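You operate a simulated robot arm through the tools that you are given. There is no shell and no other tool. Be economical: measure what you need, move in short steps, check, and stop when the job is done.

You are at the controls of a simulated two-armed robot. One attempt, no reset.

TASK
Pick up the scoop from the top of the tray bench with one hand, pass it to the other hand and put it on the shelf under the depositor.

It is judged by the outcome, as a careful person would: the job done as asked, and still so three seconds after it is handed in. It fails if anything else is knocked over, pushed out of place, dropped, spilled or broken.

THE ROBOT
Two 7-joint arms with two-finger parallel grippers on one trunk, on a base that drives. Base frame: it is fixed to the floor where the robot stands at the start and does not move with it; the origin is under the middle of the robot, x ahead of it, y to its left, z up; the surface under the hand at the start is at about z = 0.86. Lengths are in m, angles in degrees, forces in N, time in s.
The left shoulder is at the start at [0.02, 0.113, 1.247], the right one opposite. With the tool pointing down near the work surface each hand reaches from about 0.2 to 0.6 m from the robot's upright axis, wherever it stands, measured 20 degrees to its own side. Places, roughly: shelf under the depositor [1.7, -4, 0.3]. Payload 1.57 kg a hand.
The TCP of each hand is the grasp point between the finger pads, 0.03 m short of the fingertips. In the tool frame z runs along the fingers and y along their closing line. Largest opening 0.08 m; finger width 0.017, thickness 0.012; the body of the gripper, 0.04 by 0.082 m, starts 0.08 m behind the TCP.
Orientation is that of the tool frame in the base frame, as a unit quaternion [x, y, z, w]. With the fingers straight down and closing along the base's y, the tool's x points along the base's -x, its y along +y and its z along -z.

THE INTERFACE
- The arms move only by the tool step_arm. It takes "left_increments", "right_increments" or both (then of equal length, played together; a hand with none holds still); each is one flat list of numbers, 7 for each row, row after row: the shift along the tool's x, y, z in m, then the turn, a rotation vector about the tool's x, y, z in degrees, then the finger opening in m, from 0 to 0.08. In form: [x, y, z, ax, ay, az, grip, x, y, z, ax, ay, az, grip, ...]. A call has 1 to 8 rows; each row shifts and turns the commanded pose from where the row before left it, along the tool's axes as they then stand. Rows are played at 5 a second. More than 0.05 m and 8.6 degrees between two rows, or a gripper value outside its range, and nothing of the call is played. A pose out of reach is approached as far as the arm can. The call stops where the force on the tool passes 40 N (or 10 N more than at its start, if that is more) or the arm is blocked; 0.2 s more then pass. The fingers move at their own pace (about 0.045 m/s each) and stop on an object; they squeeze with about 43 N. The grip force told is the motor's: it shows also when the fingers shut on nothing. Time passes only in rows, and 0.2 s behind the last, so rows that do not move let the fingers close. The reply holds the time, the measured pose of the TCP, the force on the tool along the base axes, the opening and the grip force, in the units named above and with some noise, with the torque about the TCP (base axes, N m) and any sound that the robot's microphone picked up.
- Cameras (640 x 400 px; columns grow to the right, rows downward): "scene" is now at [0.1006, -0.0112, 1.3762]; the picture's right is [-0.11, -0.99, 0.00], its down [-0.53, 0.06, -0.85] and it looks along [0.84, -0.09, -0.53] (base axes); focal length 267 px, centre (320, 200). "left" rides on the left gripper at [0.072, 0.007, -0.122] in its tool frame; the picture's right is [-0.09, 1.00, 0.00], its down [-0.84, -0.08, -0.54] and it looks along [-0.54, -0.05, 0.84] (tool axes); focal length 238 px, centre (320, 200). "right" rides on the right gripper at [0.072, -0.007, -0.122] in its tool frame; the picture's right is [0.09, 1.00, 0.00], its down [-0.84, 0.08, -0.54] and it looks along [-0.54, 0.05, 0.84] (tool axes); focal length 238 px, centre (320, 200). There is no depth. A picture from a camera that has moved, and an enlarged one, comes with that camera's place and axes in the base frame and with its lens.
- get_image(camera): a new picture of that camera. The clock stands still meanwhile.
- raise_lower(by): slides the trunk up (or, below 0, down) by that many m; the arms and the scene camera ride with it, the base frame stays. It gives what a move gives, with no picture.
- drive_base(legs): drives the robot by 1 to 6 legs, each [ahead, left, turn to the left] in m, m and degrees, along the robot's own axes; the way and the turn of a leg run together, so that a leg with both is an arc; at most 1.5 m and 180 degrees a leg. The arms and the cameras ride along, it lands a little off, and it stops where it bumps. It gives what a move gives.
- aim_head(pan, tilt): turns the head with the scene camera to pan (to the left, within 80 degrees either way) and tilt (down, from -29 to 69), counted from straight ahead of the robot. It gives what a move gives.
- inspect(camera, box): a new picture of the part [left, top, right, bottom] of that camera's present view, enlarged. The clock stands still meanwhile.
- sign_off(): hands the job in; it is judged then, once.

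Work in short steps. Places have to be worked out from the pictures, the camera data and where the tool is seen: move nearer, look again, correct. Check each grasp and each placing, and mend what went wrong. You have 120 turns and 100 pictures in all, those below and enlarged ones among them. Open the grippers and draw the arms clear of the work before you hand the job in, unless the task says otherwise; then end with one line.

The tools are called after "Call:" as name(argument=value, ...) on one line, values as JSON. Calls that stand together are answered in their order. step_arm: Moves the arms, as the interface text tells. Its arguments: {"type":"object","properties":{"left_increments":{"type":"array"},"right_increments":{"type":"array"}},"required":[]} The other tools are called the same way: raise_lower (by) slides the trunk up or down; drive_base (legs) drives the base; aim_head (pan, tilt) turns the head that bears the scene camera; get_image (camera) takes a picture; inspect (camera, box) takes an enlarged picture of a part of a camera's view; sign_off () hands the job in.

At the start:

```text
t: 0.0
left_eef_pos: [0.4406, 0.2237, 1.1911]
left_ee_rot: [0.0, 1.0, 0.0, 0.0]
left_ft_force: [-0.1, -0.5, 0.6]
left_ft_torque: [0.0, -0.03, 0.02]
left_gripper_width: 0.0799
left_finger_force: 0.2
right_eef_pos: [0.4157, -0.2011, 1.1825]
right_ee_rot: [0.0, 1.0, 0.0, 0.0]
right_ft_force: [0.3, -0.4, 0.9]
right_ft_torque: [-0.04, 0.01, 0.04]
right_gripper_width: 0.0803
right_finger_force: 0.0
trunk travel left (down, up): [-0.3, 0.27]
robot x, y, heading: [0.0038, -0.0006, 0.2]
head pan, tilt: [-6.4, 32.1]
```

scene: 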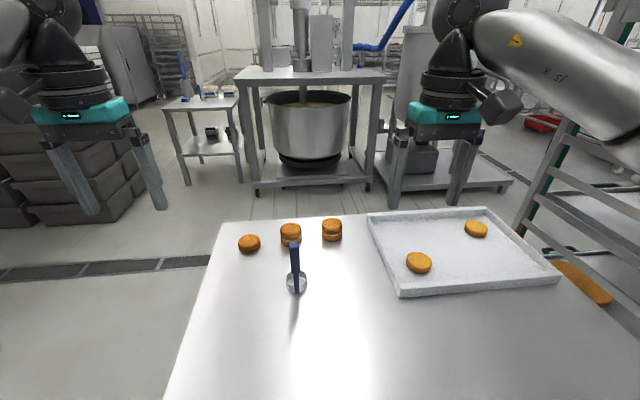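
right: 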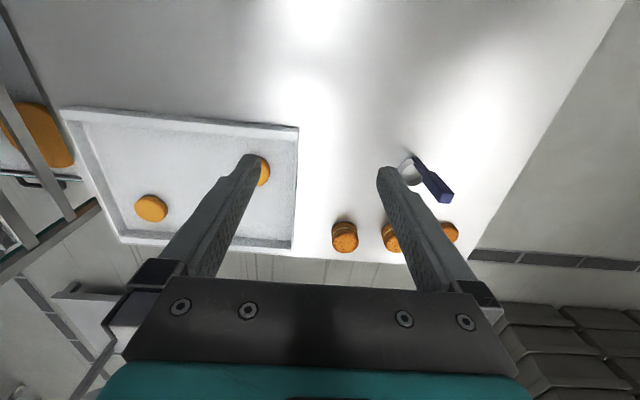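
left: 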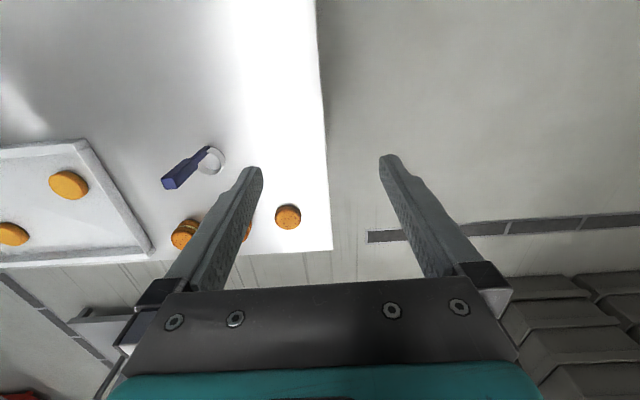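

The scoop seems to stand on the bench with its blue handle upright. I'll enlarge the views to measure it.

Call:
inspect(camera="scene", box=[230, 210, 360, 310])

Call:
inspect(camera="left", box=[140, 120, 260, 200])

Call:
inspect(camera="right", box=[370, 130, 490, 210])

```text
4.00 times, centred on (295, 260) of scene
camera zoom: at [0.1006, -0.0112, 1.3762], right [-0.11, -0.99, 0.0], down [-0.53, 0.06, -0.85], along [0.84, -0.09, -0.53], focal length 1068 px, centre (420, -40)
```

zoom: 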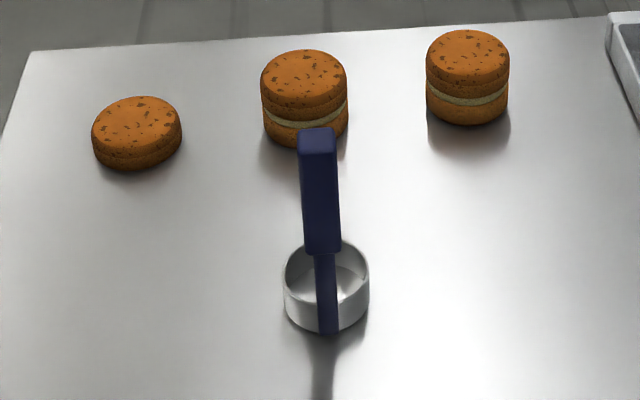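

```text
5.00 times, centred on (200, 160) of left
camera zoom: at [0.3677, 0.2314, 1.3129], right [0.09, 1.0, 0.0], down [0.84, -0.08, 0.54], along [0.54, -0.05, -0.84], focal length 1192 px, centre (920, 400)
```

zoom: 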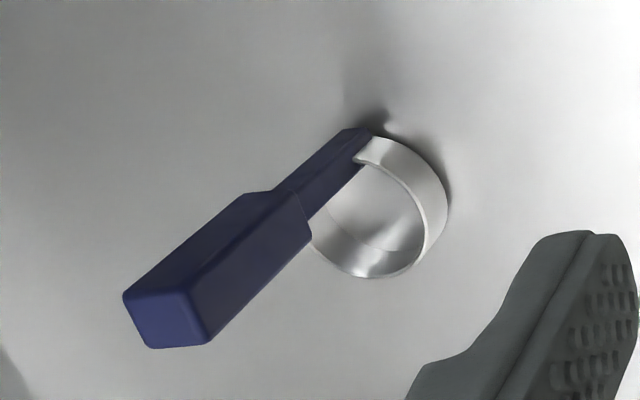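

```text
5.00 times, centred on (430, 170) of right
camera zoom: at [0.3452, -0.2079, 1.3069], right [-0.09, 1.0, 0.0], down [0.84, 0.08, 0.54], along [0.54, 0.05, -0.84], focal length 1192 px, centre (-230, 350)
```

zoom: 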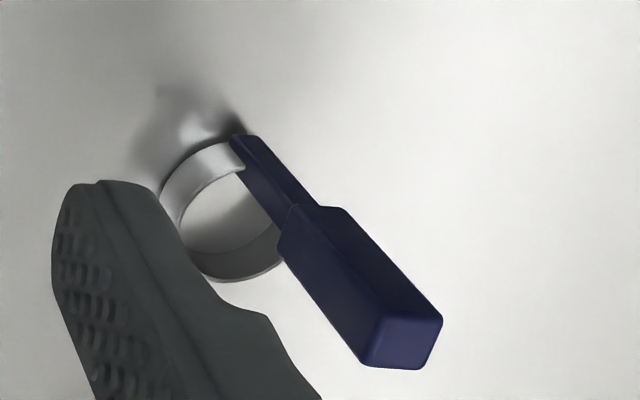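

Triangulating gives the handle as vertical at about x 0.515, y -0.003. Its top is at z≈1.008, the thick grip spans 0.92–1.008, and the cup is on the far side. Before choosing grasps I'll look at the destination.

Call:
aim_head(pan=-67, tilt=15)

Call:
get_image(camera="scene")

```text
t: 1.3
left_eef_pos: [0.4396, 0.2247, 1.1906]
left_ee_rot: [0.0, 1.0, 0.0, 0.0]
left_ft_force: [0.3, -0.1, 0.9]
left_ft_torque: [-0.01, -0.03, -0.02]
left_gripper_width: 0.08
left_finger_force: 0.0
right_eef_pos: [0.4158, -0.2008, 1.1838]
right_ee_rot: [0.001, 1.0, -0.001, 0.0]
right_ft_force: [0.4, -0.7, -1.0]
right_ft_torque: [0.0, 0.0, 0.0]
right_gripper_width: 0.08
right_finger_force: 0.1
trunk travel left (down, up): [-0.3, 0.27]
robot x, y, heading: [0.0045, -0.0028, -0.1]
head pan, tilt: [-67.0, 15.0]
```

```text
93 pictures are left
camera scene: at [0.0482, -0.0872, 1.4037], right [-0.92, -0.39, 0.0], down [-0.1, 0.24, -0.97], along [0.38, -0.89, -0.26], focal length 267 px, centre (320, 200)
```

scene: 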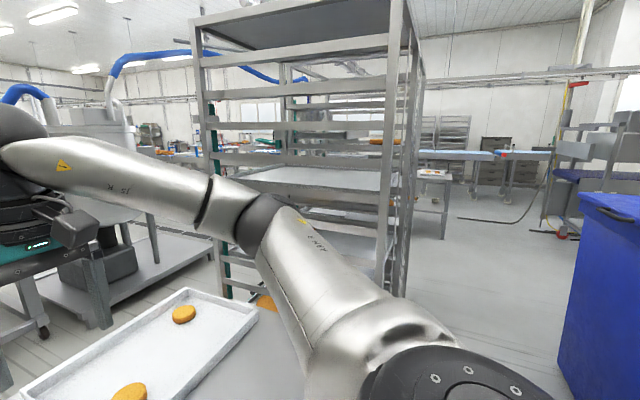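

The robot stays put for the pick. I bring the left hand, fingers down, above the handle, and turn the head back.

Call:
step_arm(left_increments=[-0.015, -0.045, 0, 0, 0, 0, 0.08, -0.015, -0.045, 0, 0, 0, 0, 0.08, -0.015, -0.045, 0, 0, 0, 0, 0.08, -0.015, -0.045, 0, 0, 0, 0, 0.08, -0.015, -0.047, 0, 0, 0, 0, 0.08, 0, 0, 0.04, 0, 0, 0, 0.08, 0, 0, 0.04, 0, 0, 0, 0.08])

Call:
aim_head(pan=0, tilt=35)

Call:
get_image(camera="left")

Call:
get_image(camera="scene")

```text
t: 2.9
left_eef_pos: [0.5153, -0.0025, 1.1087]
left_ee_rot: [-0.001, 1.0, -0.001, 0.001]
left_ft_force: [0.4, -0.2, -0.1]
left_ft_torque: [0.01, -0.02, 0.01]
left_gripper_width: 0.0799
left_finger_force: 0.0
right_eef_pos: [0.4173, -0.2017, 1.1829]
right_ee_rot: [0.0, 1.0, 0.0, 0.0]
right_ft_force: [0.6, -0.1, 0.2]
right_ft_torque: [0.0, -0.01, 0.01]
right_gripper_width: 0.0801
right_finger_force: 0.0
trunk travel left (down, up): [-0.3, 0.27]
robot x, y, heading: [-0.0023, -0.0016, 0.2]
head pan, tilt: [-67.0, 15.0]
```

```text
t: 4.3
left_eef_pos: [0.5159, -0.0005, 1.1107]
left_ee_rot: [0.001, 1.0, 0.0, 0.0]
left_ft_force: [0.9, 0.0, -0.1]
left_ft_torque: [-0.02, 0.0, 0.01]
left_gripper_width: 0.0801
left_finger_force: 0.1
right_eef_pos: [0.4166, -0.1999, 1.183]
right_ee_rot: [-0.001, 1.0, 0.0, 0.0]
right_ft_force: [0.5, 0.3, 0.4]
right_ft_torque: [0.04, 0.01, 0.02]
right_gripper_width: 0.08
right_finger_force: 0.1
trunk travel left (down, up): [-0.3, 0.27]
robot x, y, heading: [0.001, -0.0002, 0.0]
head pan, tilt: [0.0, 35.0]
```

```text
92 pictures are left
camera left: at [0.4433, 0.0055, 1.2325], right [0.09, 1.0, 0.0], down [0.84, -0.08, 0.54], along [0.54, -0.05, -0.84], focal length 238 px, centre (320, 200)
```

left: 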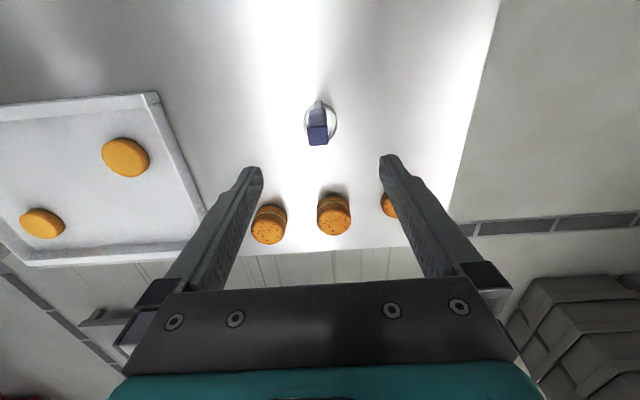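

```text
91 pictures are left
camera scene: at [0.0997, -0.0013, 1.3717], right [0.0, -1.0, 0.0], down [-0.57, 0.0, -0.82], along [0.82, 0.0, -0.57], focal length 267 px, centre (320, 200)
```

scene: 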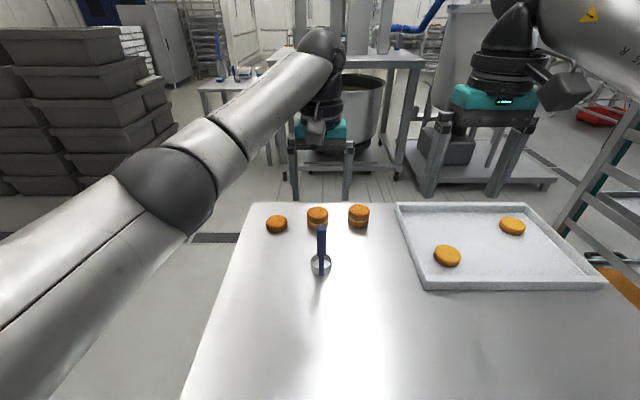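

The handle top is at (0.517, -0.004), between the open fingers. I descend straight to z≈0.988 and close.

Call:
step_arm(left_increments=[-0.001, -0.003, 0.04, 0, 0, 0, 0.08, 0, 0, 0.04, 0, 0, 0, 0.08, 0, 0, 0.04, 0, 0, 0, 0.08, 0, 0, 0, 0, 0, 0, 0.0, 0, 0, 0, 0, 0, 0, 0.0, 0, 0, 0, 0, 0, 0, 0.0, 0, 0, 0, 0, 0, 0, 0.0, 0, 0, 0, 0, 0, 0, 0.0])

Call:
get_image(camera="left")

Call:
get_image(camera="scene")

```text
t: 6.1
left_eef_pos: [0.5173, -0.0052, 0.9903]
left_ee_rot: [0.0, 1.0, -0.001, 0.001]
left_ft_force: [-0.2, 0.0, 0.2]
left_ft_torque: [-0.03, 0.04, 0.03]
left_gripper_width: 0.0196
left_finger_force: 26.7
right_eef_pos: [0.4175, -0.2005, 1.1833]
right_ee_rot: [0.0, 1.0, 0.001, 0.0]
right_ft_force: [0.3, 0.6, -0.4]
right_ft_torque: [-0.02, -0.01, -0.02]
right_gripper_width: 0.0799
right_finger_force: 0.1
trunk travel left (down, up): [-0.3, 0.27]
robot x, y, heading: [-0.0018, 0.0018, 0.1]
head pan, tilt: [0.0, 35.0]
```

```text
90 pictures are left
camera left: at [0.4439, 0.0017, 1.1128], right [0.09, 1.0, 0.0], down [0.84, -0.08, 0.54], along [0.54, -0.05, -0.84], focal length 238 px, centre (320, 200)
```

left: 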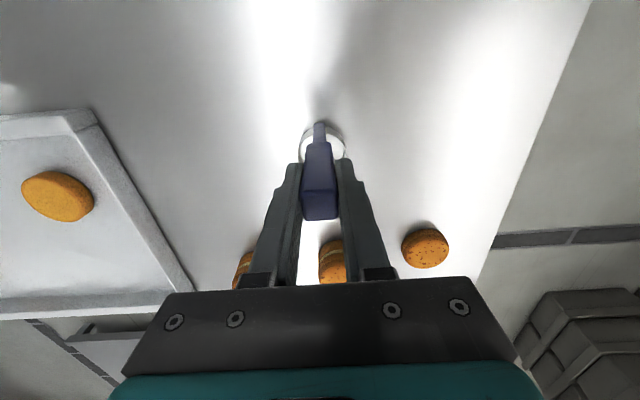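

```text
89 pictures are left
camera scene: at [0.0997, -0.0012, 1.3717], right [0.0, -1.0, 0.0], down [-0.57, 0.0, -0.82], along [0.82, 0.0, -0.57], focal length 267 px, centre (320, 200)
```

scene: 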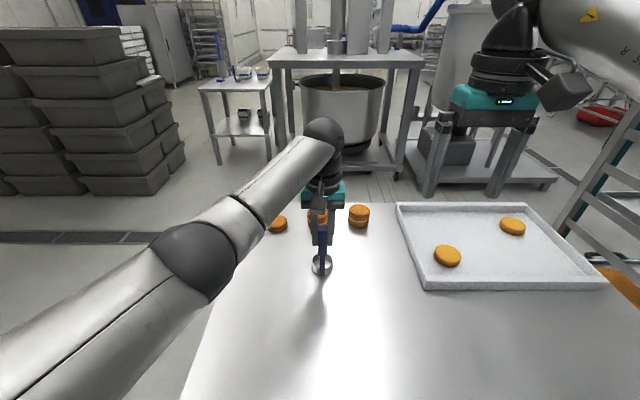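

The grip holds at a width of 0.0196 with force on. I lift the scoop and pull it a little closer.

Call:
step_arm(left_increments=[0, 0, -0.03, 0, 0, 0, 0.0, 0, 0, -0.045, 0, 0, 0, 0.0, 0, 0, -0.045, 0, 0, 0, 0.0, 0, 0, -0.045, 0, 0, 0, 0.0, 0.04, 0.02, -0.03, 0, 0, 0, 0.0, 0.04, 0.03, 0, 0, 0, 0, 0.0])

Call:
get_image(camera="scene")

Call:
get_image(camera="left")

```text
refused: row 5 steps farther than a row can; nothing moved
```

```text
88 pictures are left
camera scene: at [0.0997, -0.0012, 1.3717], right [0.0, -1.0, 0.0], down [-0.57, 0.0, -0.82], along [0.82, 0.0, -0.57], focal length 267 px, centre (320, 200)
```

scene: 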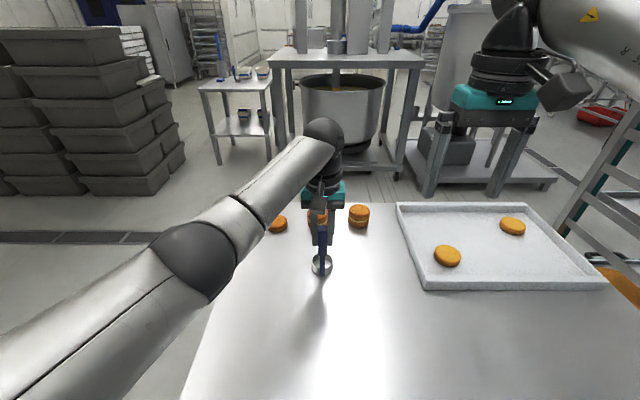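

```text
87 pictures are left
camera left: at [0.4439, 0.0017, 1.1128], right [0.09, 1.0, 0.0], down [0.84, -0.08, 0.54], along [0.54, -0.05, -0.84], focal length 238 px, centre (320, 200)
```

left: 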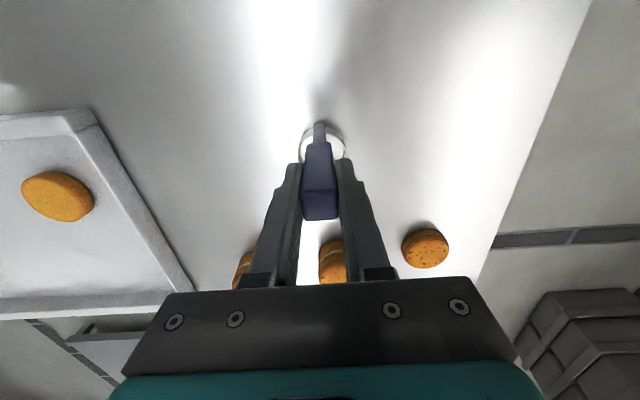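

That row was over the step limit and nothing moved, so I repeat with smaller steps.

Call:
step_arm(left_increments=[0, 0, -0.03, 0, 0, 0, 0.0, 0, 0, -0.045, 0, 0, 0, 0.0, 0, 0, -0.045, 0, 0, 0, 0.0, 0, 0, -0.045, 0, 0, 0, 0.0, 0.03, 0.02, -0.03, 0, 0, 0, 0.0, 0.035, 0.03, 0, 0, 0, 0, 0.0])

Call:
get_image(camera="left")

```text
t: 7.5
left_eef_pos: [0.4495, 0.0473, 1.1852]
left_ee_rot: [0.0, 1.0, 0.0, 0.0]
left_ft_force: [0.3, 0.7, -0.9]
left_ft_torque: [0.02, 0.0, 0.0]
left_gripper_width: 0.0195
left_finger_force: 33.2
right_eef_pos: [0.4156, -0.2004, 1.184]
right_ee_rot: [-0.001, 1.0, 0.0, 0.0]
right_ft_force: [0.9, 0.6, 0.5]
right_ft_torque: [-0.01, -0.03, -0.02]
right_gripper_width: 0.08
right_finger_force: 0.1
trunk travel left (down, up): [-0.3, 0.27]
robot x, y, heading: [-0.004, -0.0017, 0.3]
head pan, tilt: [0.0, 35.0]
```

```text
86 pictures are left
camera left: at [0.3777, 0.053, 1.3076], right [0.09, 1.0, 0.0], down [0.84, -0.08, 0.54], along [0.54, -0.05, -0.84], focal length 238 px, centre (320, 200)
```

left: 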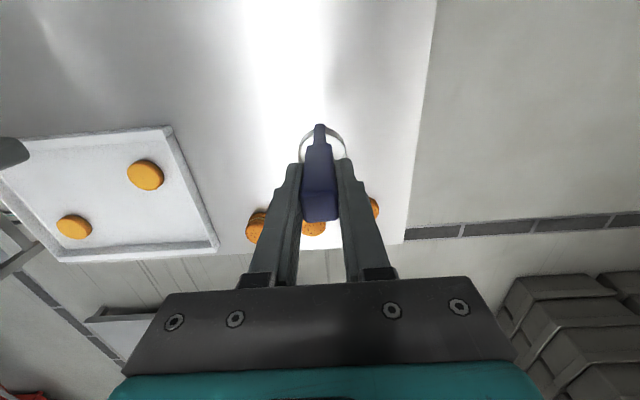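

The scoop is lifted and unchanged in the grip. Before driving I look to both sides for obstacles.

Call:
aim_head(pan=-80, tilt=35)

Call:
get_image(camera="scene")

Call:
aim_head(pan=80, tilt=35)

Call:
get_image(camera="scene")

```text
t: 9.0
left_eef_pos: [0.4514, 0.0444, 1.1851]
left_ee_rot: [0.0, 1.0, 0.0, 0.0]
left_ft_force: [1.0, -0.4, -1.8]
left_ft_torque: [-0.02, 0.04, 0.01]
left_gripper_width: 0.0199
left_finger_force: 33.7
right_eef_pos: [0.417, -0.1999, 1.1839]
right_ee_rot: [-0.001, 1.0, 0.0, 0.0]
right_ft_force: [-0.3, -0.1, 1.1]
right_ft_torque: [0.0, 0.0, -0.02]
right_gripper_width: 0.08
right_finger_force: 0.1
trunk travel left (down, up): [-0.3, 0.27]
robot x, y, heading: [0.0017, -0.0018, 0.2]
head pan, tilt: [-80.0, 35.0]
```

```text
85 pictures are left
camera scene: at [0.0271, -0.0879, 1.3717], right [-0.98, -0.17, 0.0], down [-0.1, 0.56, -0.82], along [0.14, -0.81, -0.57], focal length 267 px, centre (320, 200)
```

scene: 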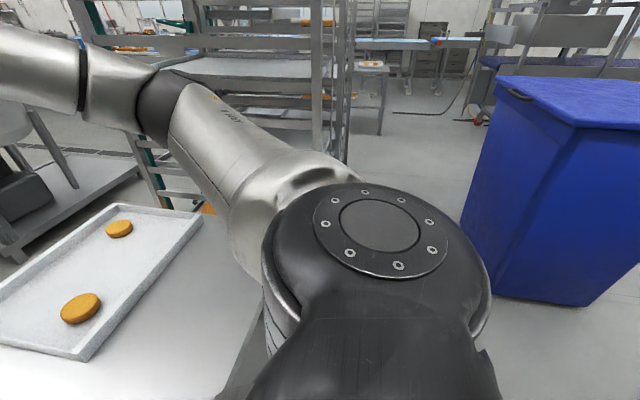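

```text
t: 11.5
left_eef_pos: [0.4523, 0.0462, 1.1861]
left_ee_rot: [-0.001, 1.0, 0.0, 0.0]
left_ft_force: [-0.1, -0.3, -1.1]
left_ft_torque: [0.02, 0.02, 0.0]
left_gripper_width: 0.0196
left_finger_force: 34.3
right_eef_pos: [0.4164, -0.2013, 1.1842]
right_ee_rot: [0.001, 1.0, 0.0, -0.001]
right_ft_force: [-0.4, -0.9, -0.1]
right_ft_torque: [0.0, 0.01, -0.01]
right_gripper_width: 0.0804
right_finger_force: 0.0
trunk travel left (down, up): [-0.3, 0.27]
robot x, y, heading: [-0.0001, 0.0009, 0.1]
head pan, tilt: [80.0, 35.0]
```

```text
84 pictures are left
camera scene: at [0.027, 0.0855, 1.3717], right [0.98, -0.17, 0.0], down [-0.1, -0.56, -0.82], along [0.14, 0.81, -0.57], focal length 267 px, centre (320, 200)
```

scene: 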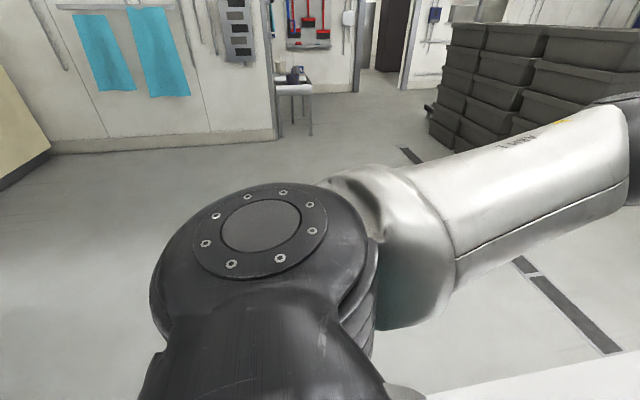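

The bin stands at about x -0.8…-1.35, y -1.1…-2.0, and the rack is right of the bench. I back 0.5 m clear of the bench and look along the path.

Call:
drive_base(legs=[[-0.5, 0, 0]])

Call:
aim_head(pan=-55, tilt=25)

Call:
get_image(camera="scene")

```text
t: 14.4
left_eef_pos: [-0.0495, 0.0443, 1.1852]
left_ee_rot: [0.001, 1.0, 0.0, 0.0]
left_ft_force: [-0.8, 0.5, -1.1]
left_ft_torque: [-0.03, 0.03, 0.0]
left_gripper_width: 0.0198
left_finger_force: 33.9
right_eef_pos: [-0.0856, -0.2009, 1.1839]
right_ee_rot: [0.002, 1.0, 0.0, 0.0]
right_ft_force: [0.1, 0.2, 0.3]
right_ft_torque: [0.0, 0.0, -0.01]
right_gripper_width: 0.0801
right_finger_force: 0.0
trunk travel left (down, up): [-0.3, 0.27]
robot x, y, heading: [-0.4977, -0.0034, -0.2]
head pan, tilt: [80.0, 35.0]
```

```text
t: 16.6
left_eef_pos: [-0.0487, 0.0446, 1.1856]
left_ee_rot: [0.003, 1.0, 0.0, 0.0]
left_ft_force: [0.2, -0.4, -1.9]
left_ft_torque: [0.05, 0.04, 0.01]
left_gripper_width: 0.0195
left_finger_force: 33.5
right_eef_pos: [-0.0853, -0.2011, 1.1843]
right_ee_rot: [0.002, 1.0, 0.0, 0.0]
right_ft_force: [-0.5, -0.6, -0.7]
right_ft_torque: [0.01, 0.01, 0.01]
right_gripper_width: 0.08
right_finger_force: 0.0
trunk travel left (down, up): [-0.3, 0.27]
robot x, y, heading: [-0.5014, 0.0006, -0.1]
head pan, tilt: [-55.0, 25.0]
```

```text
83 pictures are left
camera scene: at [-0.4366, -0.0758, 1.3874], right [-0.82, -0.57, 0.0], down [-0.24, 0.35, -0.91], along [0.52, -0.74, -0.42], focal length 267 px, centre (320, 200)
```

scene: 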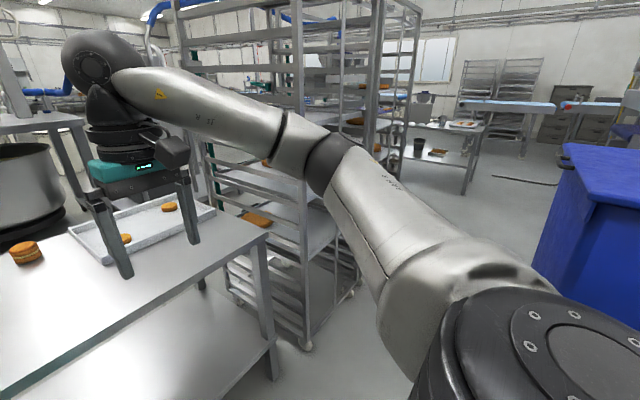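

Rack feet are at about (0.22, -0.85…-1.4) and the bin edge is at x -0.82, leaving a lane about 1 m wide centred on x≈-0.3. I turn right to face it.

Call:
drive_base(legs=[[0, 0, -90]])

Call:
aim_head(pan=0, tilt=25)

Call:
get_image(camera="scene")

```text
t: 20.9
left_eef_pos: [-0.4241, -0.4871, 1.1716]
left_ee_rot: [0.697, 0.717, 0.004, -0.014]
left_ft_force: [0.5, -0.8, -2.4]
left_ft_torque: [0.03, 0.0, -0.03]
left_gripper_width: 0.0196
left_finger_force: 34.0
right_eef_pos: [-0.6379, -0.4589, 1.1727]
right_ee_rot: [0.668, 0.744, 0.004, -0.018]
right_ft_force: [0.1, -0.4, 0.8]
right_ft_torque: [0.05, -0.04, 0.02]
right_gripper_width: 0.0798
right_finger_force: 0.1
trunk travel left (down, up): [-0.3, 0.27]
robot x, y, heading: [-0.495, -0.0127, -88.2]
head pan, tilt: [-55.0, 25.0]
stopped in leg 1: the robot was blocked; the commanded pose is now the measured one
```

```text
t: 22.2
left_eef_pos: [-0.4256, -0.4856, 1.1717]
left_ee_rot: [0.698, 0.715, 0.006, -0.015]
left_ft_force: [0.7, 0.2, -1.3]
left_ft_torque: [0.05, 0.03, -0.04]
left_gripper_width: 0.0196
left_finger_force: 33.6
right_eef_pos: [-0.6382, -0.4569, 1.172]
right_ee_rot: [0.668, 0.744, 0.005, -0.018]
right_ft_force: [0.9, 0.2, 0.2]
right_ft_torque: [0.04, -0.03, -0.01]
right_gripper_width: 0.0798
right_finger_force: 0.1
trunk travel left (down, up): [-0.3, 0.27]
robot x, y, heading: [-0.4946, -0.0071, -88.3]
head pan, tilt: [0.0, 25.0]
```

```text
82 pictures are left
camera scene: at [-0.4737, -0.1458, 1.3837], right [-1.0, -0.02, 0.02], down [-0.02, 0.45, -0.89], along [0.01, -0.89, -0.45], focal length 267 px, centre (320, 200)
```

scene: 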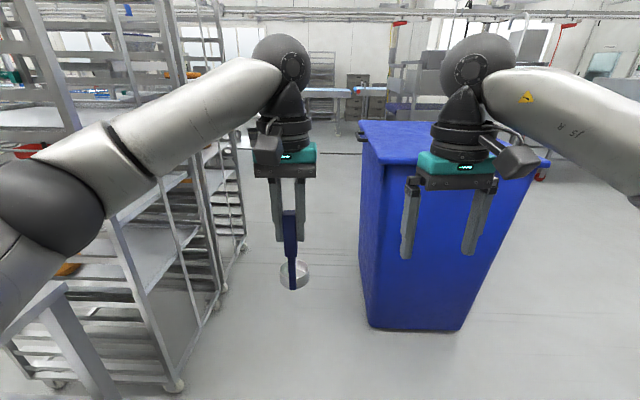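

The turn stopped at -88° and the pose shows a slight tilt. The rack seems unmoved, so I look around for what touched.

Call:
aim_head(pan=75, tilt=50)

Call:
get_image(camera="scene")

Call:
aim_head(pan=-75, tilt=50)

Call:
get_image(camera="scene")

```text
t: 23.7
left_eef_pos: [-0.4245, -0.4862, 1.1709]
left_ee_rot: [0.698, 0.716, 0.005, -0.016]
left_ft_force: [-0.6, 0.6, -2.1]
left_ft_torque: [-0.01, 0.0, -0.01]
left_gripper_width: 0.0196
left_finger_force: 33.1
right_eef_pos: [-0.638, -0.457, 1.1725]
right_ee_rot: [0.667, 0.744, 0.004, -0.019]
right_ft_force: [-0.3, -0.2, 0.1]
right_ft_torque: [0.0, 0.02, 0.01]
right_gripper_width: 0.0801
right_finger_force: 0.0
trunk travel left (down, up): [-0.3, 0.27]
robot x, y, heading: [-0.4983, -0.0044, -88.5]
head pan, tilt: [75.0, 50.0]
```

```text
81 pictures are left
camera scene: at [-0.4013, -0.0704, 1.3472], right [-0.24, -0.97, -0.02], down [-0.75, 0.2, -0.63], along [0.61, -0.13, -0.78], focal length 267 px, centre (320, 200)
```

scene: 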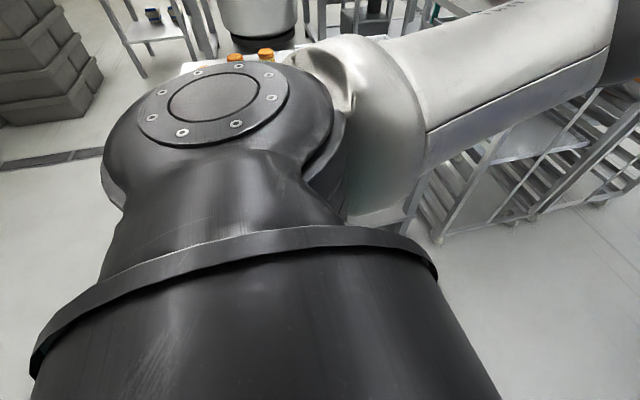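

```text
t: 26.0
left_eef_pos: [-0.4241, -0.4847, 1.1717]
left_ee_rot: [0.698, 0.716, 0.004, -0.016]
left_ft_force: [0.5, 0.3, -1.0]
left_ft_torque: [0.02, -0.02, 0.01]
left_gripper_width: 0.0195
left_finger_force: 33.4
right_eef_pos: [-0.6391, -0.4564, 1.1723]
right_ee_rot: [0.667, 0.745, 0.003, -0.019]
right_ft_force: [-0.3, -0.2, -0.4]
right_ft_torque: [-0.01, -0.03, -0.02]
right_gripper_width: 0.0799
right_finger_force: 0.0
trunk travel left (down, up): [-0.3, 0.27]
robot x, y, heading: [-0.4941, -0.0096, -88.7]
head pan, tilt: [-75.0, 50.0]
```

```text
80 pictures are left
camera scene: at [-0.5495, -0.0732, 1.3496], right [-0.28, 0.96, 0.03], down [0.72, 0.23, -0.65], along [-0.63, -0.16, -0.76], focal length 267 px, centre (320, 200)
```

scene: 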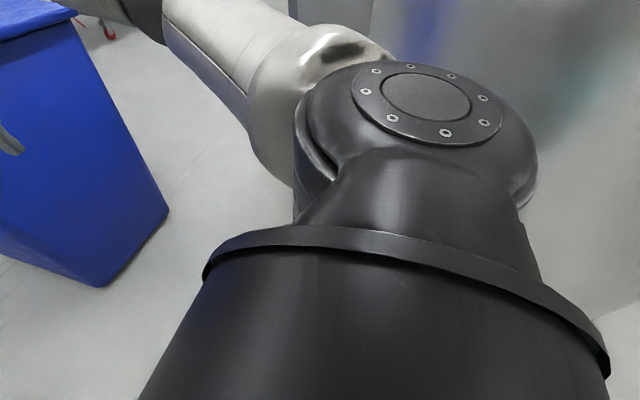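

The right hand is displaced about 5 cm relative to the trunk. So the right arm or rear corner is touching the steel cabinet at the right rear. I turn back a few degrees and move left, away from it.

Call:
drive_base(legs=[[0, 0, 6], [0, 0.15, 0]])

Call:
get_image(camera="scene")

```text
t: 27.9
left_eef_pos: [-0.2493, -0.4302, 1.1846]
left_ee_rot: [0.662, 0.75, 0.001, 0.001]
left_ft_force: [-0.5, -0.3, -1.6]
left_ft_torque: [0.02, 0.02, -0.02]
left_gripper_width: 0.0196
left_finger_force: 33.1
right_eef_pos: [-0.473, -0.4241, 1.1814]
right_ee_rot: [0.64, 0.769, 0.0, -0.004]
right_ft_force: [0.7, 0.2, 0.5]
right_ft_torque: [0.01, 0.05, -0.01]
right_gripper_width: 0.0801
right_finger_force: 0.1
trunk travel left (down, up): [-0.3, 0.27]
robot x, y, heading: [-0.3511, 0.0083, -83.2]
head pan, tilt: [-75.0, 50.0]
```

```text
79 pictures are left
camera scene: at [-0.417, -0.0281, 1.35], right [-0.37, 0.93, 0.0], down [0.71, 0.29, -0.64], along [-0.6, -0.24, -0.77], focal length 267 px, centre (320, 200)
```

scene: 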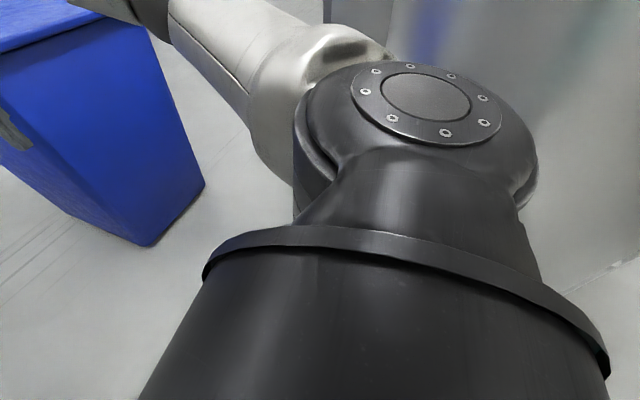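

The tilt is gone and the arms are free. I raise the trunk a bit so the right elbow clears the bin, square up and go forward in the lane.

Call:
raise_lower(by=0.1)

Call:
drive_base(legs=[[0, 0, -6.8], [0.4, 0, 0]])

Call:
aim_head(pan=0, tilt=30)

Call:
get_image(camera="scene")

```text
t: 29.2
left_eef_pos: [-0.2506, -0.4303, 1.2854]
left_ee_rot: [0.663, 0.749, 0.001, -0.001]
left_ft_force: [-0.4, 0.6, -2.3]
left_ft_torque: [0.04, -0.01, -0.01]
left_gripper_width: 0.0198
left_finger_force: 33.7
right_eef_pos: [-0.4731, -0.424, 1.2817]
right_ee_rot: [0.64, 0.769, -0.001, -0.003]
right_ft_force: [0.1, 0.0, -0.6]
right_ft_torque: [-0.01, 0.01, -0.01]
right_gripper_width: 0.08
right_finger_force: 0.2
trunk travel left (down, up): [-0.4, 0.17]
robot x, y, heading: [-0.3479, 0.0159, -83.2]
head pan, tilt: [-75.0, 50.0]
```

```text
t: 32.3
left_eef_pos: [-0.3024, -0.8397, 1.285]
left_ee_rot: [0.706, 0.708, 0.001, -0.001]
left_ft_force: [0.4, -0.3, -1.7]
left_ft_torque: [0.04, 0.01, 0.03]
left_gripper_width: 0.0193
left_finger_force: 34.0
right_eef_pos: [-0.5238, -0.805, 1.2832]
right_ee_rot: [0.684, 0.729, -0.001, -0.003]
right_ft_force: [-0.5, 0.6, -0.6]
right_ft_torque: [0.0, -0.02, 0.01]
right_gripper_width: 0.08
right_finger_force: 0.1
trunk travel left (down, up): [-0.4, 0.17]
robot x, y, heading: [-0.3491, -0.3889, -90.0]
head pan, tilt: [-75.0, 50.0]
```

```text
t: 33.8
left_eef_pos: [-0.3018, -0.8394, 1.2849]
left_ee_rot: [0.707, 0.708, 0.0, 0.0]
left_ft_force: [0.8, 1.2, -0.7]
left_ft_torque: [0.05, 0.01, -0.01]
left_gripper_width: 0.0196
left_finger_force: 33.9
right_eef_pos: [-0.524, -0.8056, 1.2829]
right_ee_rot: [0.684, 0.729, -0.001, -0.004]
right_ft_force: [-0.7, 0.9, 0.2]
right_ft_torque: [0.0, -0.03, 0.06]
right_gripper_width: 0.08
right_finger_force: 0.2
trunk travel left (down, up): [-0.4, 0.17]
robot x, y, heading: [-0.349, -0.3846, -89.9]
head pan, tilt: [0.0, 30.0]
```

```text
78 pictures are left
camera scene: at [-0.3469, -0.4898, 1.4794], right [-1.0, 0.0, 0.0], down [0.0, 0.5, -0.87], along [0.0, -0.87, -0.5], focal length 267 px, centre (320, 200)
```

scene: 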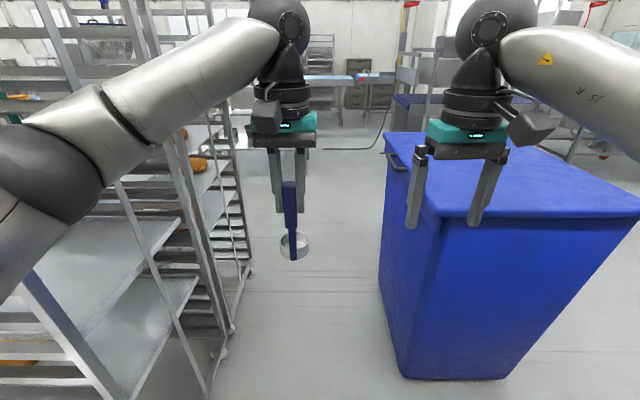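

The bin's left side is at x≈-0.75 with its top at z≈0.98, and the rack is at x≥0.2. The arms clear both, so I drive forward down the lane.

Call:
drive_base(legs=[[0.3, -0.03, 0], [1.2, 0, 0]])

Call:
aim_head(pan=35, tilt=22)

Call:
get_image(camera="scene")

```text
t: 41.5
left_eef_pos: [-0.336, -2.3397, 1.2862]
left_ee_rot: [0.708, 0.706, 0.0, 0.0]
left_ft_force: [0.3, -0.7, -1.4]
left_ft_torque: [0.06, 0.02, 0.01]
left_gripper_width: 0.0197
left_finger_force: 33.5
right_eef_pos: [-0.5566, -2.3056, 1.2829]
right_ee_rot: [0.686, 0.727, 0.0, -0.004]
right_ft_force: [-0.1, -1.0, -1.0]
right_ft_torque: [0.04, 0.01, 0.01]
right_gripper_width: 0.0803
right_finger_force: 0.1
trunk travel left (down, up): [-0.4, 0.17]
robot x, y, heading: [-0.378, -1.887, -90.6]
head pan, tilt: [0.0, 30.0]
```

```text
t: 42.5
left_eef_pos: [-0.3346, -2.3394, 1.285]
left_ee_rot: [0.708, 0.706, 0.0, 0.0]
left_ft_force: [0.3, -0.5, -1.7]
left_ft_torque: [0.03, 0.02, -0.01]
left_gripper_width: 0.0196
left_finger_force: 33.0
right_eef_pos: [-0.5564, -2.3053, 1.2824]
right_ee_rot: [0.687, 0.727, -0.001, -0.003]
right_ft_force: [0.1, 0.7, -0.7]
right_ft_torque: [0.04, 0.0, 0.03]
right_gripper_width: 0.0799
right_finger_force: 0.0
trunk travel left (down, up): [-0.4, 0.17]
robot x, y, heading: [-0.3789, -1.8906, -89.9]
head pan, tilt: [35.0, 22.0]
```

```text
77 pictures are left
camera scene: at [-0.3246, -1.9759, 1.4923], right [-0.82, -0.57, 0.0], down [-0.21, 0.31, -0.93], along [0.53, -0.76, -0.37], focal length 267 px, centre (320, 200)
```

scene: 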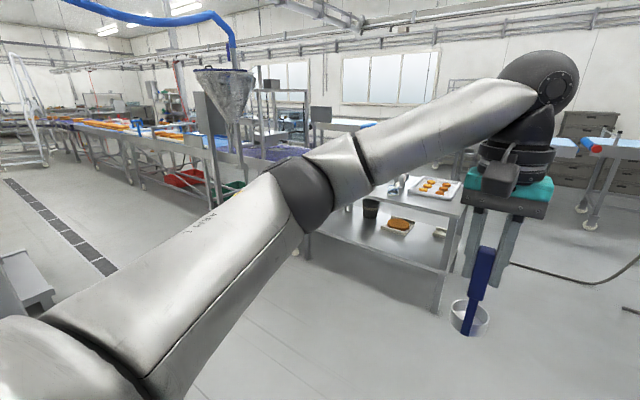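

The central table spans x -0.15…1.2 with its front at y≈-3.72. The target shelf lies just beyond it on the left. I move to about (0.9, -2.7) across open floor.

Call:
drive_base(legs=[[0.8, 0, 0], [0, 1.2, 0]])

Call:
aim_head(pan=10, tilt=25)

Call:
get_image(camera="scene")

```text
t: 52.5
left_eef_pos: [0.8528, -3.146, 1.2854]
left_ee_rot: [0.711, 0.703, 0.0, 0.0]
left_ft_force: [0.3, 0.6, -1.0]
left_ft_torque: [0.02, 0.03, 0.0]
left_gripper_width: 0.0195
left_finger_force: 33.4
right_eef_pos: [0.6318, -3.1079, 1.2827]
right_ee_rot: [0.689, 0.725, 0.0, -0.003]
right_ft_force: [-0.2, 0.0, -0.3]
right_ft_torque: [-0.01, 0.03, -0.02]
right_gripper_width: 0.08
right_finger_force: 0.1
trunk travel left (down, up): [-0.4, 0.17]
robot x, y, heading: [0.8122, -2.6926, -90.6]
head pan, tilt: [35.0, 22.0]
```

```text
t: 53.4
left_eef_pos: [0.8513, -3.1452, 1.2862]
left_ee_rot: [0.71, 0.704, 0.0, 0.0]
left_ft_force: [-1.3, -0.5, -0.5]
left_ft_torque: [0.02, 0.01, 0.02]
left_gripper_width: 0.0197
left_finger_force: 33.3
right_eef_pos: [0.6315, -3.1092, 1.2821]
right_ee_rot: [0.688, 0.725, 0.0, -0.003]
right_ft_force: [-0.5, 0.3, -0.2]
right_ft_torque: [0.0, -0.01, 0.0]
right_gripper_width: 0.0799
right_finger_force: 0.0
trunk travel left (down, up): [-0.4, 0.17]
robot x, y, heading: [0.8086, -2.6954, -90.5]
head pan, tilt: [10.0, 25.0]
```

```text
76 pictures are left
camera scene: at [0.8288, -2.796, 1.4874], right [-0.99, -0.16, 0.0], down [-0.07, 0.42, -0.91], along [0.15, -0.89, -0.42], focal length 267 px, centre (320, 200)
```

scene: 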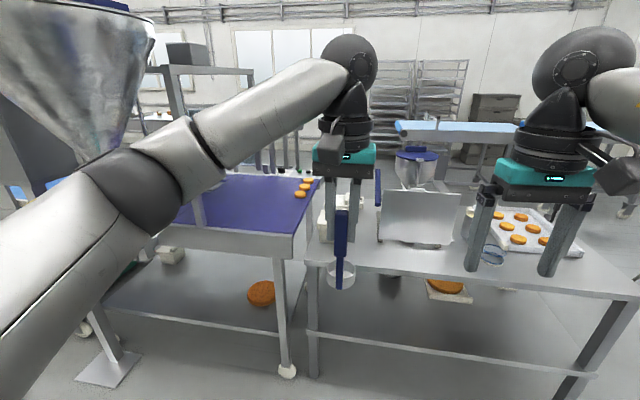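

The target shelf is under the blue-belt machine. Its front edge is at y≈-3.69 from x 1.18 to 2.25, at z≈0.3, with about 0.45 m clearance. A cookie lies at (1.37, -3.92) and a block at (2.15, -4.17), so (1.7, -3.85) is free.

I hand over here in open space. The left hand moves forward and right while the right hand pitches up to come in level from behind.

Call:
step_arm(left_increments=[-0.0125, -0.0095, 0, 0, 0, 0, 0, -0.0125, -0.0095, 0, 0, 0, 0, 0, -0.0125, -0.0095, 0, 0, 0, 0, 0, -0.0125, -0.0095, 0, 0, 0, 0, 0, -0.0125, -0.0095, 0, 0, 0, 0, 0, -0.0125, -0.0095, 0, 0, 0, 0, 0, -0.0125, -0.0095, 0, 0, 0, 0, 0, -0.0125, -0.0095, 0, 0, 0, 0, 0], right_increments=[0, -0.02, 0, 0, 0, 3.5, 0.08, 0, 0, 0, 0, -7.5, 0, 0.08, 0, 0, 0, 0, -7.5, 0, 0.08, 0, 0, 0, 0, -7.5, 0, 0.08, 0, 0, 0, 0, -7.5, 0, 0.08, 0, 0, 0, 0, -7.5, 0, 0.08, 0, 0, 0, 0, -7.5, 0, 0.08, 0, 0, 0, 0, -7.5, 0, 0.08])

Call:
get_image(camera="scene")

Call:
get_image(camera="right")

```text
t: 55.1
left_eef_pos: [0.793, -3.2213, 1.2826]
left_ee_rot: [0.711, 0.703, 0.0, 0.001]
left_ft_force: [-0.3, 0.5, -1.3]
left_ft_torque: [0.03, -0.02, 0.0]
left_gripper_width: 0.0198
left_finger_force: 34.0
left hand out of reach, approached as far as the arm can: row 7, 8
right_eef_pos: [0.6111, -3.1093, 1.2835]
right_ee_rot: [0.636, 0.632, -0.316, 0.31]
right_ft_force: [0.4, 0.0, -0.2]
right_ft_torque: [0.0, 0.02, 0.01]
right_gripper_width: 0.0801
right_finger_force: 0.1
trunk travel left (down, up): [-0.4, 0.17]
robot x, y, heading: [0.817, -2.6952, -90.4]
head pan, tilt: [10.0, 25.0]
```

```text
75 pictures are left
camera scene: at [0.8281, -2.7956, 1.4875], right [-0.99, -0.16, 0.0], down [-0.07, 0.42, -0.91], along [0.15, -0.89, -0.42], focal length 267 px, centre (320, 200)
```

scene: 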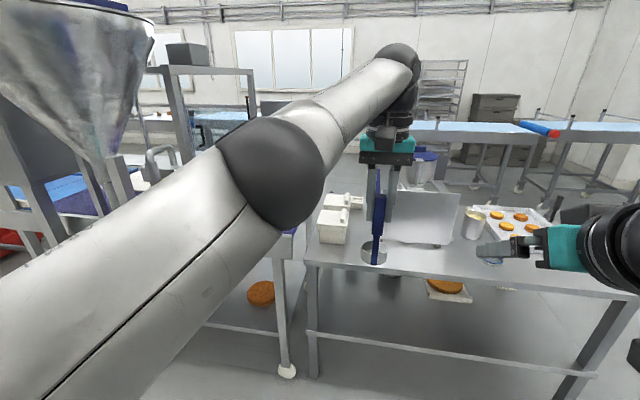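

```text
74 pictures are left
camera right: at [0.6062, -2.9705, 1.3016], right [1.0, 0.05, -0.08], down [0.08, -0.08, 0.99], along [0.04, -1.0, -0.08], focal length 238 px, centre (320, 200)
```

right: 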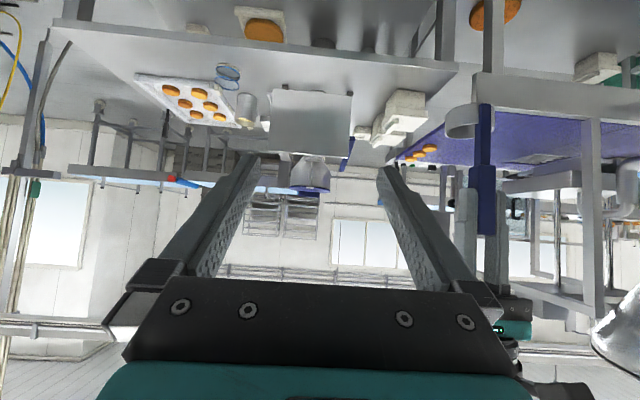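

The left arm reached its limit at about 0.53 m forward, which is fine. I zoom the right camera to find the thick grip's lower end relative to the left fingertips.

Call:
inspect(camera="right", box=[420, 80, 560, 250])

Call:
inspect(camera="scene", box=[340, 120, 440, 280])

```text
2.35 times, centred on (490, 165) of right
camera zoom: at [0.6062, -2.9705, 1.3016], right [1.0, 0.05, -0.08], down [0.08, -0.08, 0.99], along [0.04, -1.0, -0.08], focal length 561 px, centre (-80, 282)
```

zoom: 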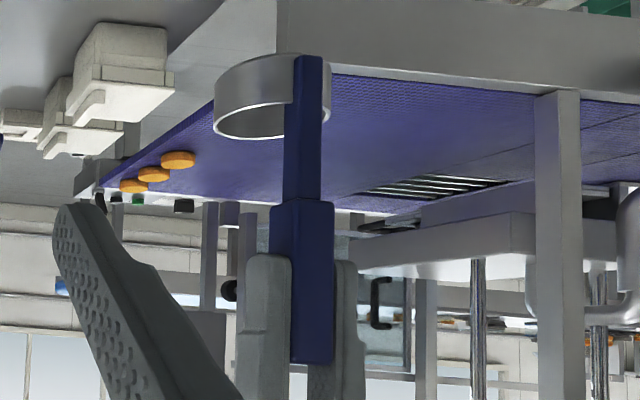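

```text
2.50 times, centred on (390, 200) of scene
camera zoom: at [0.8281, -2.7956, 1.4875], right [-0.99, -0.16, 0.0], down [-0.07, 0.42, -0.91], along [0.15, -0.89, -0.42], focal length 667 px, centre (145, 200)
```

zoom: 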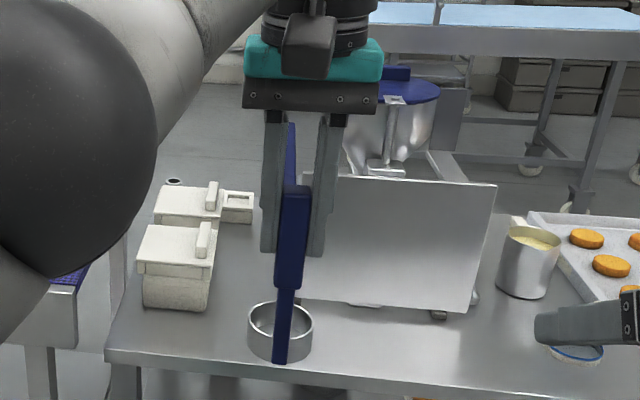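

The thick grip extends 26 mm below the left fingertips, and its lower end is at TCP-0.0565. I'll grasp at left TCP-0.050 with 30° pitch. First I go to a pre-grasp 7.5 cm behind the handle.

Call:
step_arm(right_increments=[0, 0, 0, 0, -7.5, 0, 0.08, 0.0252, 0, 0.0288, 0, 0, 0, 0.08, 0, 0.0366, 0, 0, 0, 0, 0.08, 0, 0.0366, 0, 0, 0, 0, 0.08, 0, 0.0366, 0, 0, 0, 0, 0.08, 0, 0.0366, 0.01, 0, 0, 0, 0.08, 0, 0.0366, 0.02, 0, 0, 0, 0.08])

Call:
get_image(camera="scene")

Call:
get_image(camera="right")

```text
t: 56.8
left_eef_pos: [0.7944, -3.2216, 1.2822]
left_ee_rot: [0.71, 0.704, 0.0, -0.001]
left_ft_force: [0.8, -0.6, -1.7]
left_ft_torque: [0.03, 0.02, -0.02]
left_gripper_width: 0.0196
left_finger_force: 33.3
right_eef_pos: [0.7946, -3.1577, 1.231]
right_ee_rot: [0.615, 0.611, -0.356, 0.349]
right_ft_force: [0.4, 0.2, -1.2]
right_ft_torque: [-0.03, 0.03, -0.04]
right_gripper_width: 0.0801
right_finger_force: 0.0
right hand out of reach, approached as far as the arm can: row 1
trunk travel left (down, up): [-0.4, 0.17]
robot x, y, heading: [0.8087, -2.6951, -90.4]
head pan, tilt: [10.0, 25.0]
```

```text
71 pictures are left
camera scene: at [0.8298, -2.7965, 1.4874], right [-0.99, -0.16, 0.0], down [-0.07, 0.42, -0.91], along [0.15, -0.89, -0.42], focal length 267 px, centre (320, 200)
```

scene: 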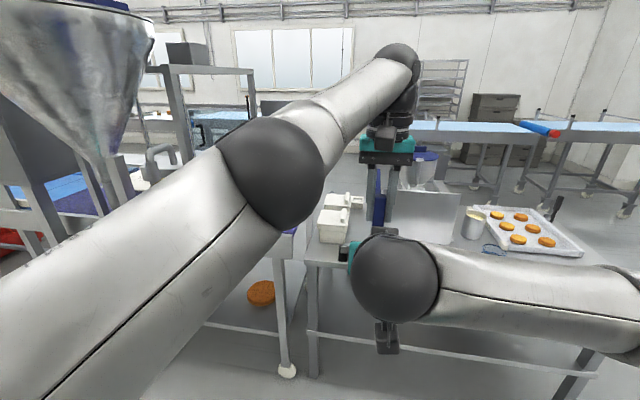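

```text
70 pictures are left
camera right: at [0.7898, -3.0173, 1.2311], right [1.0, 0.04, -0.09], down [0.08, 0.05, 1.0], along [0.04, -1.0, 0.04], focal length 238 px, centre (320, 200)
```

right: 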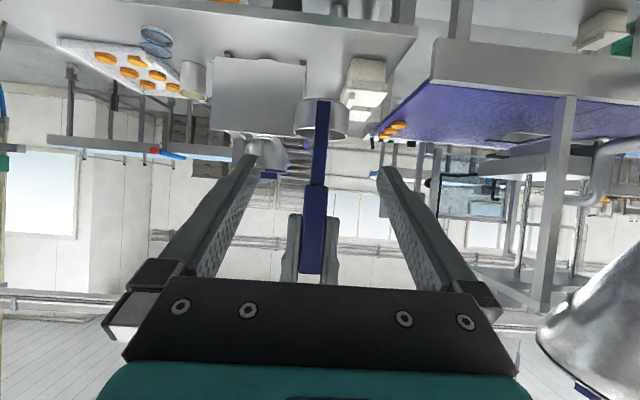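

The handle is centred between the right fingers, with its junction at z≈1.228 and the left fingertips at 1.252. I advance horizontally 6.4 cm to z≈1.2335 and check before closing.

Call:
step_arm(right_increments=[-0.0114, -0.0005, 0.018, 0, 0, 0, 0.08, -0.0114, -0.0005, 0.018, 0, 0, 0, 0.08, -0.0114, -0.0005, 0.018, 0, 0, 0, 0.08])

Call:
inspect(camera="right", box=[200, 80, 440, 300])

Call:
inspect(camera="left", box=[200, 60, 440, 290])

```text
t: 57.5
left_eef_pos: [0.7928, -3.2206, 1.2827]
left_ee_rot: [0.71, 0.704, 0.001, -0.001]
left_ft_force: [-0.3, 0.2, -1.1]
left_ft_torque: [0.03, -0.03, -0.03]
left_gripper_width: 0.0197
left_finger_force: 33.3
right_eef_pos: [0.792, -3.2225, 1.2344]
right_ee_rot: [0.615, 0.611, -0.356, 0.349]
right_ft_force: [0.3, -0.5, -1.0]
right_ft_torque: [-0.02, -0.03, 0.06]
right_gripper_width: 0.08
right_finger_force: 0.0
trunk travel left (down, up): [-0.4, 0.17]
robot x, y, heading: [0.8115, -2.6964, -90.7]
head pan, tilt: [10.0, 25.0]
```

```text
1.82 times, centred on (320, 190) of right
camera zoom: at [0.7865, -3.0812, 1.2344], right [1.0, 0.04, -0.09], down [0.08, 0.05, 1.0], along [0.04, -1.0, 0.04], focal length 433 px, centre (320, 218)
```

zoom: 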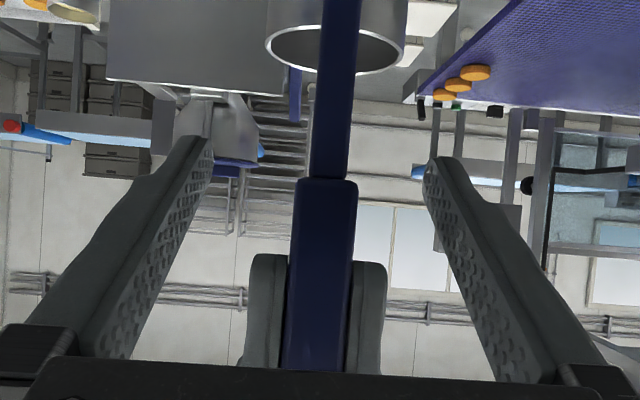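

```text
1.74 times, centred on (320, 175) of left
camera zoom: at [0.7999, -3.1492, 1.4042], right [0.99, -0.1, 0.0], down [-0.09, -0.84, 0.54], along [-0.05, -0.54, -0.84], focal length 414 px, centre (320, 244)
```

zoom: 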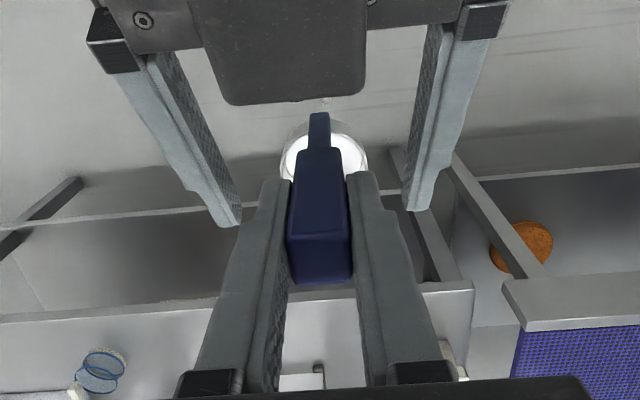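

The alignment is good: the junction is 7 mm below the right TCP and the left tips 18 mm above it. I close the right hand.

Call:
step_arm(right_increments=[0, 0, 0, 0, 0, 0, 0, 0, 0, 0, 0, 0, 0, 0, 0, 0, 0, 0, 0, 0, 0, 0, 0, 0, 0, 0, 0, 0, 0, 0, 0, 0, 0, 0, 0, 0, 0, 0, 0, 0, 0, 0])

Call:
inspect(camera="right", box=[200, 80, 440, 300])

```text
t: 59.0
left_eef_pos: [0.7926, -3.2201, 1.2816]
left_ee_rot: [0.711, 0.703, 0.0, 0.0]
left_ft_force: [-5.1, 1.6, -1.1]
left_ft_torque: [0.11, 0.23, 0.04]
left_gripper_width: 0.0196
left_finger_force: 33.4
right_eef_pos: [0.7928, -3.2217, 1.2345]
right_ee_rot: [0.614, 0.611, -0.356, 0.351]
right_ft_force: [4.6, -1.1, -0.1]
right_ft_torque: [-0.03, 0.03, -0.02]
right_gripper_width: 0.0197
right_finger_force: 33.7
trunk travel left (down, up): [-0.4, 0.17]
robot x, y, heading: [0.8125, -2.6952, -90.6]
head pan, tilt: [10.0, 25.0]
```

```text
1.82 times, centred on (320, 190) of right
camera zoom: at [0.7868, -3.0804, 1.2346], right [1.0, 0.04, -0.08], down [0.08, 0.05, 1.0], along [0.04, -1.0, 0.04], focal length 433 px, centre (320, 218)
```

zoom: 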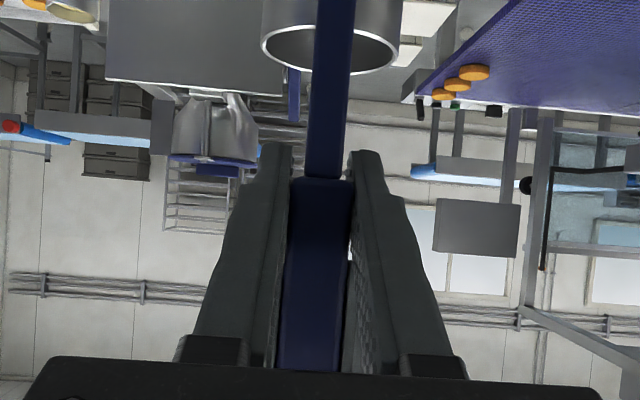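

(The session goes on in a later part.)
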